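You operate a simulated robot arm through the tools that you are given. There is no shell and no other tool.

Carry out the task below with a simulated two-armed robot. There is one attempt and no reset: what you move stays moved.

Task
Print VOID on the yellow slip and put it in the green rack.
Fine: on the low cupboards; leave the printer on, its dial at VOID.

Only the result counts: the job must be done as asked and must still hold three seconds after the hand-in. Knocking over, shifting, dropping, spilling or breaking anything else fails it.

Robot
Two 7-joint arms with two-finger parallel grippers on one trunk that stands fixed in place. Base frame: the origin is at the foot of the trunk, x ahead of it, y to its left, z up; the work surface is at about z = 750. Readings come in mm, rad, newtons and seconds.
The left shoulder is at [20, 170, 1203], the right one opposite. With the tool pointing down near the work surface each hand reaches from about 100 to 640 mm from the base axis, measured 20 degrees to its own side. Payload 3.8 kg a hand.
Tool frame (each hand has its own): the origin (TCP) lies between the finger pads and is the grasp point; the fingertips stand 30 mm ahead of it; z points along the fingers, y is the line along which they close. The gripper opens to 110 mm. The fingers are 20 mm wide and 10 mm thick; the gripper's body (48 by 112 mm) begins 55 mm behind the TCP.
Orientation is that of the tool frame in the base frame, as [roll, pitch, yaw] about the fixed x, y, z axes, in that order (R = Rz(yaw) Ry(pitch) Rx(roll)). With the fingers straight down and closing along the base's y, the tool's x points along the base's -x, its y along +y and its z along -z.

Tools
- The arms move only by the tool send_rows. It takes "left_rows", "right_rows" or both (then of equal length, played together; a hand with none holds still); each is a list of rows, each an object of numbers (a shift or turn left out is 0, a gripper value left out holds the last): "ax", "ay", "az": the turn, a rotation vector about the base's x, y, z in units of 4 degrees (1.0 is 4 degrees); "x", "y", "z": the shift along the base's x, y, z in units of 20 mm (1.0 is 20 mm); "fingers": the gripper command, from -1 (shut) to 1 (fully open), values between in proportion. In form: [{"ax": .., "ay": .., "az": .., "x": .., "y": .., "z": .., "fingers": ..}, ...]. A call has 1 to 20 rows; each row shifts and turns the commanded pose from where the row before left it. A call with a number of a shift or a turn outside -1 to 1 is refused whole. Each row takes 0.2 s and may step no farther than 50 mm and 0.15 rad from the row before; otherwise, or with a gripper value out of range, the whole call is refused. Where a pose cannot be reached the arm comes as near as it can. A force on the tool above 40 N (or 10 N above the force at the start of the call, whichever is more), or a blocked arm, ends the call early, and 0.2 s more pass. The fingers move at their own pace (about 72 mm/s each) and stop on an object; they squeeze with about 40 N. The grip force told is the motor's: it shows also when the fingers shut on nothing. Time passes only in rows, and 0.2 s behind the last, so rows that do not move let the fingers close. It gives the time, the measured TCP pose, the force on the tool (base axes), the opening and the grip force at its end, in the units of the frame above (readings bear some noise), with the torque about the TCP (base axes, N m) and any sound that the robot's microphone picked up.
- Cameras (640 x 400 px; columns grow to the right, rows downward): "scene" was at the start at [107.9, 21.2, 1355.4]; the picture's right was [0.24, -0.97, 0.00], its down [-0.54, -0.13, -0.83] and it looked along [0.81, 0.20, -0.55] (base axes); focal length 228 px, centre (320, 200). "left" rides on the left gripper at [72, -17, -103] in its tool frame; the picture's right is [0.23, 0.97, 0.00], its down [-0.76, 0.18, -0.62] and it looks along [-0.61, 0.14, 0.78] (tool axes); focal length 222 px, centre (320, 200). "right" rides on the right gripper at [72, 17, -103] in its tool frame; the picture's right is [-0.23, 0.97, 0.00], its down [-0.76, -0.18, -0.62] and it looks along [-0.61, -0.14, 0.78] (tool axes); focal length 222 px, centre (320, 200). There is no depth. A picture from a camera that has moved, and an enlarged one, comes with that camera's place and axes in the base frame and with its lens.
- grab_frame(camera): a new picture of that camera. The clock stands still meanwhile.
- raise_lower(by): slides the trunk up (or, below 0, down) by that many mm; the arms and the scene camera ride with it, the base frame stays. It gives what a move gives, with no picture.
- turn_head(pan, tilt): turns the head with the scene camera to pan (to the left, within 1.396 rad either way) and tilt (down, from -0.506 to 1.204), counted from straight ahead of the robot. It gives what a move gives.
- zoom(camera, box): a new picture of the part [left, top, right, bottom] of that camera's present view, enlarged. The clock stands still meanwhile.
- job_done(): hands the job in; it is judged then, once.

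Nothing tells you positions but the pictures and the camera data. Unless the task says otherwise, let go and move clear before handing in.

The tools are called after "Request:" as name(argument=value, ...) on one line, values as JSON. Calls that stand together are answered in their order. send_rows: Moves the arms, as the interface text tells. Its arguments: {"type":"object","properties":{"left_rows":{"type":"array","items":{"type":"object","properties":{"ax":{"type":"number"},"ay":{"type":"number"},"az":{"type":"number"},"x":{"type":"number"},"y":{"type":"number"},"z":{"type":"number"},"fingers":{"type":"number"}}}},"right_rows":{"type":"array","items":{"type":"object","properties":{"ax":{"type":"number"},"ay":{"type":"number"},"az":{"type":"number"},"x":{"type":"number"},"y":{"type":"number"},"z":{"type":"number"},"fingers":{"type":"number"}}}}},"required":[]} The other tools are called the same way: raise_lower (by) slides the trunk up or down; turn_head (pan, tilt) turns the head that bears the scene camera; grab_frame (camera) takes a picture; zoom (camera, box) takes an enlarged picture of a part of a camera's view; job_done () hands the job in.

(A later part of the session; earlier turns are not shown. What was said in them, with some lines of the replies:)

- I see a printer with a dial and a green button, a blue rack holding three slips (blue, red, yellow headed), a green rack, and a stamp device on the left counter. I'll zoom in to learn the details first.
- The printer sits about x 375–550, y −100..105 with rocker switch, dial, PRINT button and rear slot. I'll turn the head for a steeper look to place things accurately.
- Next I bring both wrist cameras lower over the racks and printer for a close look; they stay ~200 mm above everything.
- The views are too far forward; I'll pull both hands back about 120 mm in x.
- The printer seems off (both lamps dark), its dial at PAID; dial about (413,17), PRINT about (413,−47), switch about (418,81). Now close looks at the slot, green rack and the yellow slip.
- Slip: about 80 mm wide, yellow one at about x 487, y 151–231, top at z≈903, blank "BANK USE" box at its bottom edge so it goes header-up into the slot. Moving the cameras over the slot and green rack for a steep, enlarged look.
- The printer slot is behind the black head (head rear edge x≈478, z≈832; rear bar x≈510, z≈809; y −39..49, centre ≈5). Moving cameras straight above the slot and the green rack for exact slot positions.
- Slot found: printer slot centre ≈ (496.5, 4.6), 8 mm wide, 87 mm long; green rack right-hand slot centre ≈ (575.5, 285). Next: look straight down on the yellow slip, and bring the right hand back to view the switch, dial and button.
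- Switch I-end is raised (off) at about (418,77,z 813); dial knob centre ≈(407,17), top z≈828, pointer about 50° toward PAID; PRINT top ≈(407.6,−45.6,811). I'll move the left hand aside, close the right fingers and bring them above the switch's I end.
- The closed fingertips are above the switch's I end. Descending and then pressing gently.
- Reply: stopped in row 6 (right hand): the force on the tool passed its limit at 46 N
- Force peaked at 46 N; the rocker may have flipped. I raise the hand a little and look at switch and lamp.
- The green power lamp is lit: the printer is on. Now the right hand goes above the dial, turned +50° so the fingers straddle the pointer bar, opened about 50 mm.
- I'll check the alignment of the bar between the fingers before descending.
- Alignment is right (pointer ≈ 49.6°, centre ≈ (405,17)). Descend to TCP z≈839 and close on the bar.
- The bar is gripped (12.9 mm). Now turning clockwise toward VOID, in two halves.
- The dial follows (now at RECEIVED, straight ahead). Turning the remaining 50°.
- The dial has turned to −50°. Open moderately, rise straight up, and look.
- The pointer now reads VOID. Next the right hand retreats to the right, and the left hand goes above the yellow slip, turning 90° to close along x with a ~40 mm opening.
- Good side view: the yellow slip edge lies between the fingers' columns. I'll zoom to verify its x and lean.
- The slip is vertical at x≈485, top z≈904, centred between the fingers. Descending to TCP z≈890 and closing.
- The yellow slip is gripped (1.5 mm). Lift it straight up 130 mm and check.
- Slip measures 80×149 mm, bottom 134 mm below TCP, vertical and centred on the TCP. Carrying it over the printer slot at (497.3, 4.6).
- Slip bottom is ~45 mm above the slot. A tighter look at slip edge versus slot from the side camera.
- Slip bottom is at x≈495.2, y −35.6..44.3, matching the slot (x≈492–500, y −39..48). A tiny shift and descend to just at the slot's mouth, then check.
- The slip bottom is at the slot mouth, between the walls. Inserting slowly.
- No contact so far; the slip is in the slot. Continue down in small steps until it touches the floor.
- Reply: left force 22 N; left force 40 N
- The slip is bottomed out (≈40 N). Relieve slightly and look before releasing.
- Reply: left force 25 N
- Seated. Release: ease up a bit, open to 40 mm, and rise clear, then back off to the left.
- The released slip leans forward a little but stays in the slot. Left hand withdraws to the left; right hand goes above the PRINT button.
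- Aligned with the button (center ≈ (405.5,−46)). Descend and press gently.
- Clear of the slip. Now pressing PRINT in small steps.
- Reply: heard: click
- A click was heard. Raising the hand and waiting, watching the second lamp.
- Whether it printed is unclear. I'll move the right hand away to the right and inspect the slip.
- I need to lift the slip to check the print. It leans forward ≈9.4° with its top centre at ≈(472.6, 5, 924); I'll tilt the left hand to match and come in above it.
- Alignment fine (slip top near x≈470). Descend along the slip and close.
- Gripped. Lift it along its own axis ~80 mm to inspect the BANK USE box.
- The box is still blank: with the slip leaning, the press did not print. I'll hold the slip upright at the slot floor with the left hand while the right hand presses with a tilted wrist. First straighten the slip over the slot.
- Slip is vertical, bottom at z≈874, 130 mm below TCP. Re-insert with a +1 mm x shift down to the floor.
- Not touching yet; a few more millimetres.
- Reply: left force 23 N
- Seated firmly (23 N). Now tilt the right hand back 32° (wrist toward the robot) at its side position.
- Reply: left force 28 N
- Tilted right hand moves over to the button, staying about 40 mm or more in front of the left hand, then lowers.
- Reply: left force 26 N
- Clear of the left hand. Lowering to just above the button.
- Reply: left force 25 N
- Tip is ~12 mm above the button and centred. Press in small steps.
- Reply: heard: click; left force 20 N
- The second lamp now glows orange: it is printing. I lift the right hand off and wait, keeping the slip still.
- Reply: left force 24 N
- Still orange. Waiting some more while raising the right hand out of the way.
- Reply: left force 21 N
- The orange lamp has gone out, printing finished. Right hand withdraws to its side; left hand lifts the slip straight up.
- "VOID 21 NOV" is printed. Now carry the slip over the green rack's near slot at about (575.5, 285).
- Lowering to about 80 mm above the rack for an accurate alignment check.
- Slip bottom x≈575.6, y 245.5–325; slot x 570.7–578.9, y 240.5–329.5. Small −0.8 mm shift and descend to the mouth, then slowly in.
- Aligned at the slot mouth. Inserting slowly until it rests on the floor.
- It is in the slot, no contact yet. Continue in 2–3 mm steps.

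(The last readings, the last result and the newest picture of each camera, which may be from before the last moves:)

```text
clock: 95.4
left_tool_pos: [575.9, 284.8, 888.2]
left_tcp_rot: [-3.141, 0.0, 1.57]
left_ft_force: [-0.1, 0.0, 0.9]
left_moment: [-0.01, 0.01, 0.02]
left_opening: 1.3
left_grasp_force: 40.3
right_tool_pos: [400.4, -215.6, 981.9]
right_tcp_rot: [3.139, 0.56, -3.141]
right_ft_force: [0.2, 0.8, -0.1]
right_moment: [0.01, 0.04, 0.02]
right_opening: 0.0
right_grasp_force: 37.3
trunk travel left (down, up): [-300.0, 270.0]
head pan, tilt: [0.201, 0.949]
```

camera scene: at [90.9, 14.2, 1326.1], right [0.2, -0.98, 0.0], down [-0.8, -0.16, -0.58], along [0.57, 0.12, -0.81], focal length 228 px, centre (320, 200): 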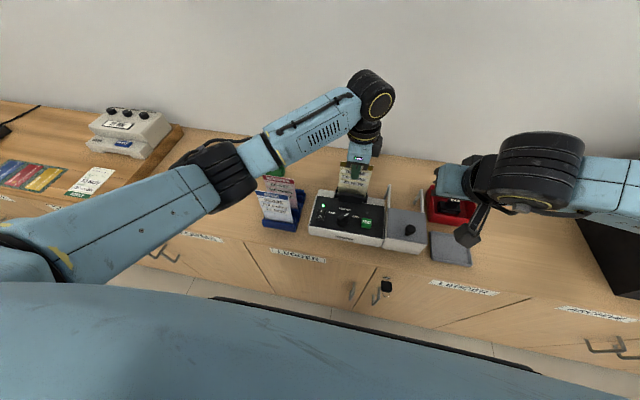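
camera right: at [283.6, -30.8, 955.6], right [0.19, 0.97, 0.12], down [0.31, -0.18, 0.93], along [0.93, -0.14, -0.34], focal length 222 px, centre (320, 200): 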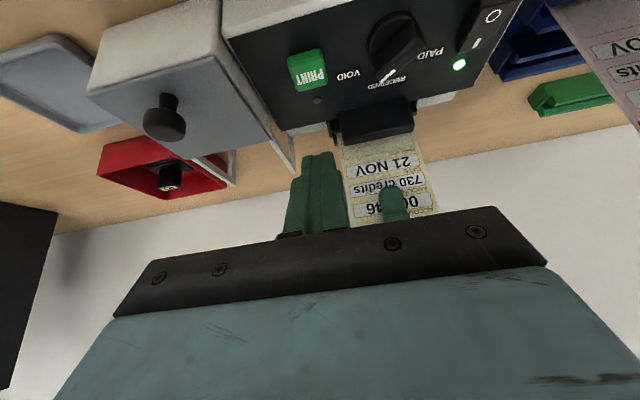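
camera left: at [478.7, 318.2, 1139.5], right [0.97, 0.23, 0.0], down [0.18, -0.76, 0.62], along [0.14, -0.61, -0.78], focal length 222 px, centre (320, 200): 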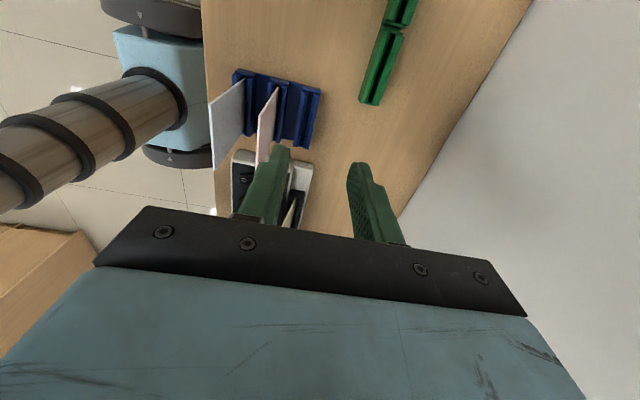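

Request:
send_rows(left_rows=[{"z": -0.1}, {"z": -0.05}, {}])

Request:
send_rows(left_rows=[{"z": -0.1}, {}])

```text
clock: 96.2
left_tool_pos: [575.3, 284.9, 884.7]
left_tcp_rot: [3.142, -0.002, 1.57]
left_ft_force: [-0.4, 0.7, 1.8]
left_moment: [0.07, -0.01, 0.01]
left_opening: 1.0
left_grasp_force: 40.0
right_tool_pos: [399.4, -213.6, 981.7]
right_tcp_rot: [3.14, 0.561, -3.14]
right_ft_force: [0.1, 0.0, 0.4]
right_moment: [-0.02, 0.03, -0.01]
right_opening: 0.2
right_grasp_force: 37.7
trunk travel left (down, up): [-300.0, 270.0]
head pan, tilt: [0.201, 0.949]
```

```text
clock: 96.8
left_tool_pos: [574.8, 284.8, 884.5]
left_tcp_rot: [3.136, -0.001, 1.57]
left_ft_force: [-0.3, 1.9, 13.4]
left_moment: [0.14, 0.04, 0.01]
left_opening: 1.4
left_grasp_force: 39.9
right_tool_pos: [398.8, -214.5, 981.4]
right_tcp_rot: [3.138, 0.561, -3.141]
right_ft_force: [-0.1, 0.2, 0.5]
right_moment: [-0.03, 0.02, -0.04]
right_opening: 0.0
right_grasp_force: 37.1
trunk travel left (down, up): [-300.0, 270.0]
head pan, tilt: [0.201, 0.949]
```

Seated (13 N). Release gently in stages, opening wide (70 mm), then look.

Request:
send_rows(left_rows=[{"z": 0.05}, {"fingers": -0.9}, {}, {"fingers": -0.75}, {}, {"fingers": -0.5}, {}, {"fingers": -0.2}, {}, {"fingers": 0.3}, {}, {}])

Request:
zoom(camera="left", box=[220, 20, 420, 220])

Request:
zoom(camera="scene", box=[230, 110, 310, 190])

```text
clock: 99.4
left_tool_pos: [573.3, 283.5, 881.9]
left_tcp_rot: [3.14, 0.0, 1.57]
left_ft_force: [-0.3, -0.6, 0.1]
left_moment: [-0.01, 0.0, 0.04]
left_opening: 71.4
left_grasp_force: 0.0
right_tool_pos: [400.8, -214.2, 982.1]
right_tcp_rot: [3.139, 0.562, 3.142]
right_ft_force: [1.0, 0.5, -0.2]
right_moment: [0.0, 0.02, 0.0]
right_opening: 0.1
right_grasp_force: 37.7
trunk travel left (down, up): [-300.0, 270.0]
head pan, tilt: [0.201, 0.949]
```

```text
2.00 times, centred on (320, 120) of left
camera zoom: at [557.8, 357.8, 985.7], right [0.97, 0.23, 0.0], down [0.18, -0.76, 0.62], along [0.14, -0.61, -0.78], focal length 444 px, centre (320, 360)
```

zoom: 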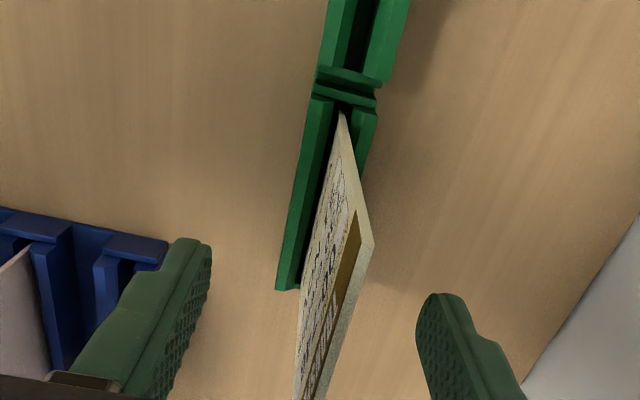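

```text
5.00 times, centred on (270, 150) of scene
camera zoom: at [93.0, 14.4, 1325.9], right [0.2, -0.98, 0.0], down [-0.8, -0.16, -0.58], along [0.57, 0.12, -0.81], focal length 1140 px, centre (570, 450)
```

zoom: 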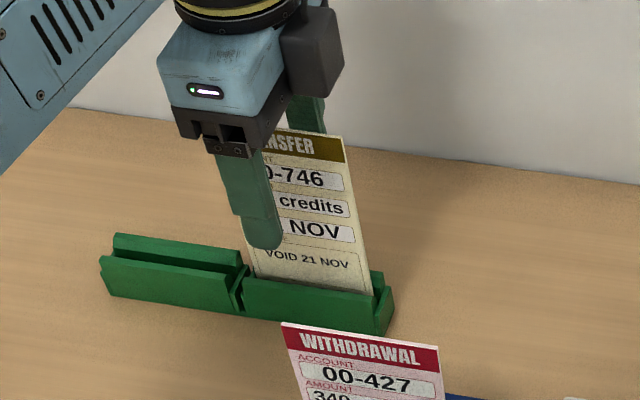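

The slip stands upright freely. Raise the left hand straight up and move clear.

Request:
send_rows(left_rows=[{"z": 0.4}, {"z": 0.8}, {"z": 1}, {"z": 1}, {"z": 1}, {"z": 1}, {"z": 1}, {"z": 1}, {"z": 0.5, "x": -0.8, "y": 0.5}, {"x": -0.8, "y": 0.5}, {"x": -0.8, "y": 0.5}, {"x": -0.8, "y": 0.5}, {"x": -0.8, "y": 0.5}, {}])

Request:
grab_frame(camera="scene")

Request:
zoom(camera="scene", box=[220, 110, 400, 245])

Request:
zoom(camera="left", box=[240, 0, 480, 200])

```text
clock: 102.4
left_tool_pos: [495.0, 335.9, 1036.9]
left_tcp_rot: [3.142, 0.0, 1.569]
left_ft_force: [0.6, -0.4, 0.2]
left_moment: [0.04, -0.02, -0.01]
left_opening: 71.6
left_grasp_force: 0.0
right_tool_pos: [400.9, -214.9, 982.1]
right_tcp_rot: [3.14, 0.562, 3.14]
right_ft_force: [-0.3, 0.1, -0.1]
right_moment: [-0.01, -0.01, 0.02]
right_opening: 0.0
right_grasp_force: 37.6
trunk travel left (down, up): [-300.0, 270.0]
head pan, tilt: [0.201, 0.949]
```

```text
taken
camera scene: at [93.1, 14.2, 1325.9], right [0.2, -0.98, 0.0], down [-0.8, -0.16, -0.58], along [0.57, 0.12, -0.81], focal length 228 px, centre (320, 200)
```

scene: 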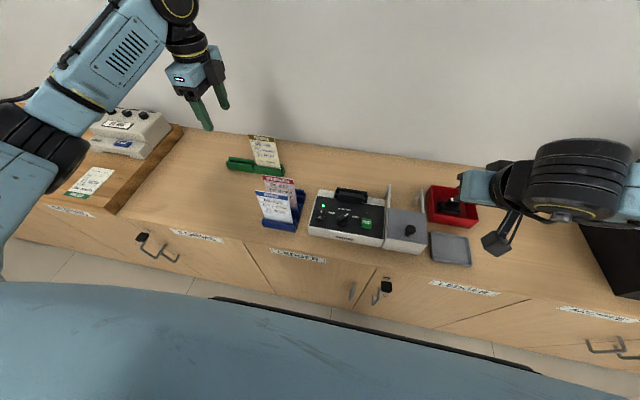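

```text
2.96 times, centred on (310, 178) of scene
camera zoom: at [93.1, 14.2, 1325.9], right [0.2, -0.98, 0.0], down [-0.8, -0.16, -0.58], along [0.57, 0.12, -0.81], focal length 676 px, centre (350, 267)
```

zoom: 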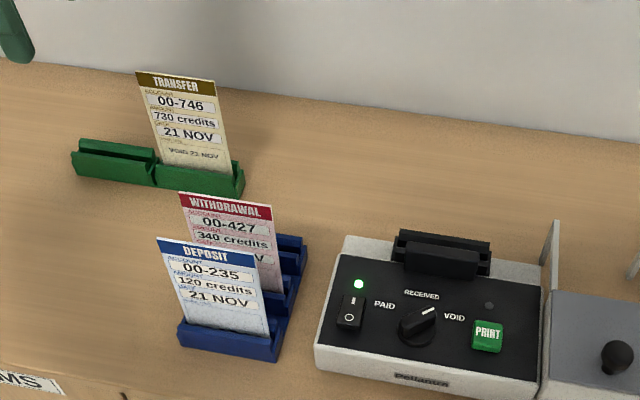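

```text
2.00 times, centred on (360, 100) of left
camera zoom: at [477.3, 407.7, 1139.4], right [0.97, 0.23, 0.0], down [0.18, -0.76, 0.62], along [0.14, -0.61, -0.78], focal length 444 px, centre (240, 400)
```

zoom: 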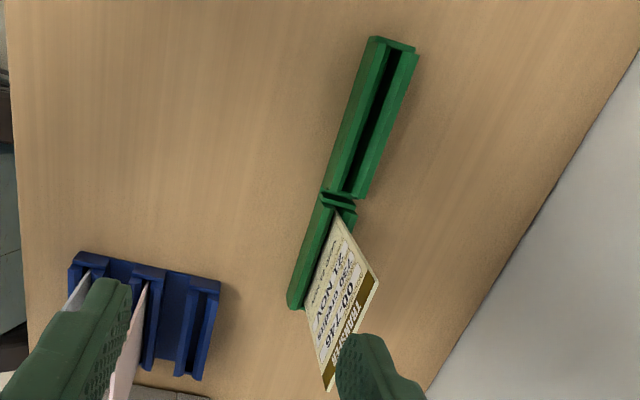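

The slip stands in the green rack, the printer is on with the dial at VOID, and nothing else moved. A short wait to confirm it stays.

Request:
send_rows(left_rows=[{}, {}, {}, {}, {}, {}, {}, {}, {}, {}, {}, {}, {}, {}, {}])

Request:
zoom(camera="scene", box=[220, 110, 400, 245])

Request:
zoom(camera="scene", box=[310, 190, 390, 240])

```text
clock: 105.6
left_tool_pos: [494.7, 334.5, 1038.9]
left_tcp_rot: [-3.139, 0.0, 1.57]
left_ft_force: [0.2, -0.3, 0.9]
left_moment: [-0.01, -0.01, 0.0]
left_opening: 71.5
left_grasp_force: 0.1
right_tool_pos: [401.2, -215.3, 982.1]
right_tcp_rot: [3.14, 0.562, -3.141]
right_ft_force: [0.8, 0.0, -0.6]
right_moment: [-0.01, 0.01, -0.01]
right_opening: 0.0
right_grasp_force: 37.4
trunk travel left (down, up): [-300.0, 270.0]
head pan, tilt: [0.201, 0.949]
```

```text
2.96 times, centred on (310, 178) of scene
camera zoom: at [93.0, 14.4, 1325.9], right [0.2, -0.98, 0.0], down [-0.8, -0.16, -0.58], along [0.57, 0.12, -0.81], focal length 676 px, centre (350, 267)
```

zoom: 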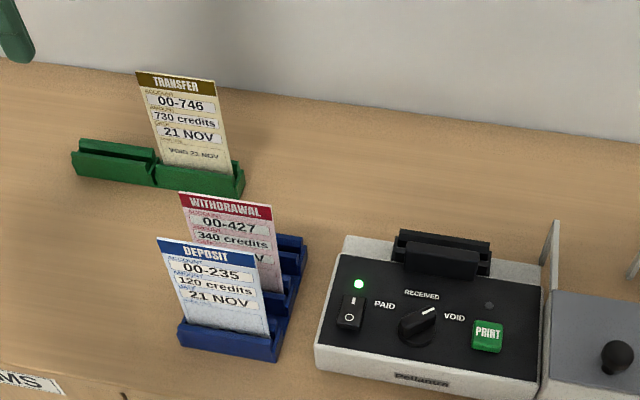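

```text
8.00 times, centred on (350, 215) of scene
camera zoom: at [93.0, 14.4, 1325.9], right [0.2, -0.98, 0.0], down [-0.8, -0.16, -0.58], along [0.57, 0.12, -0.81], focal length 1824 px, centre (80, 80)
```

zoom: 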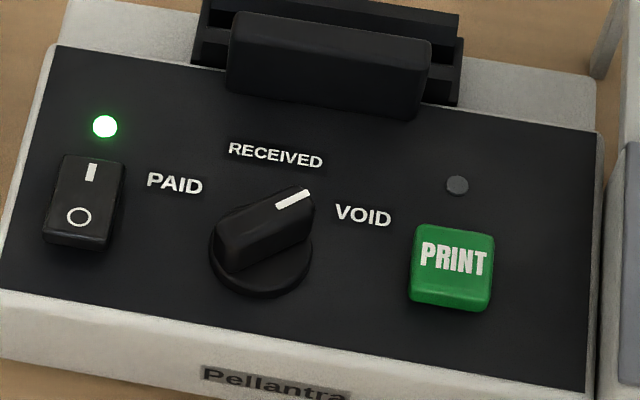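

Nothing has moved during the wait: the VOID slip stands in the green rack, the printer's lamp is green and its dial reads VOID. Handing in.

Request:
job_done()

```text
The job is handed in.
```

The yellow slip is printed "VOID 21 NOV" and stands upright in the green rack. I've handed the job in.

- **Printer:** It was off at the start. I switched it on and turned the dial from PAID to VOID. It is still on with its green lamp lit and the dial at VOID.
- **First print attempt:** The first press of PRINT left the slip blank, because the slip was leaning in the slot. I held it upright with the left hand and pressed again. The orange lamp came on and then went out, and the print was there.
- **Final check:** I waited about three seconds before handing in, and the slip did not move. Both hands were clear, and the last pictures showed nothing else shifted or knocked over.
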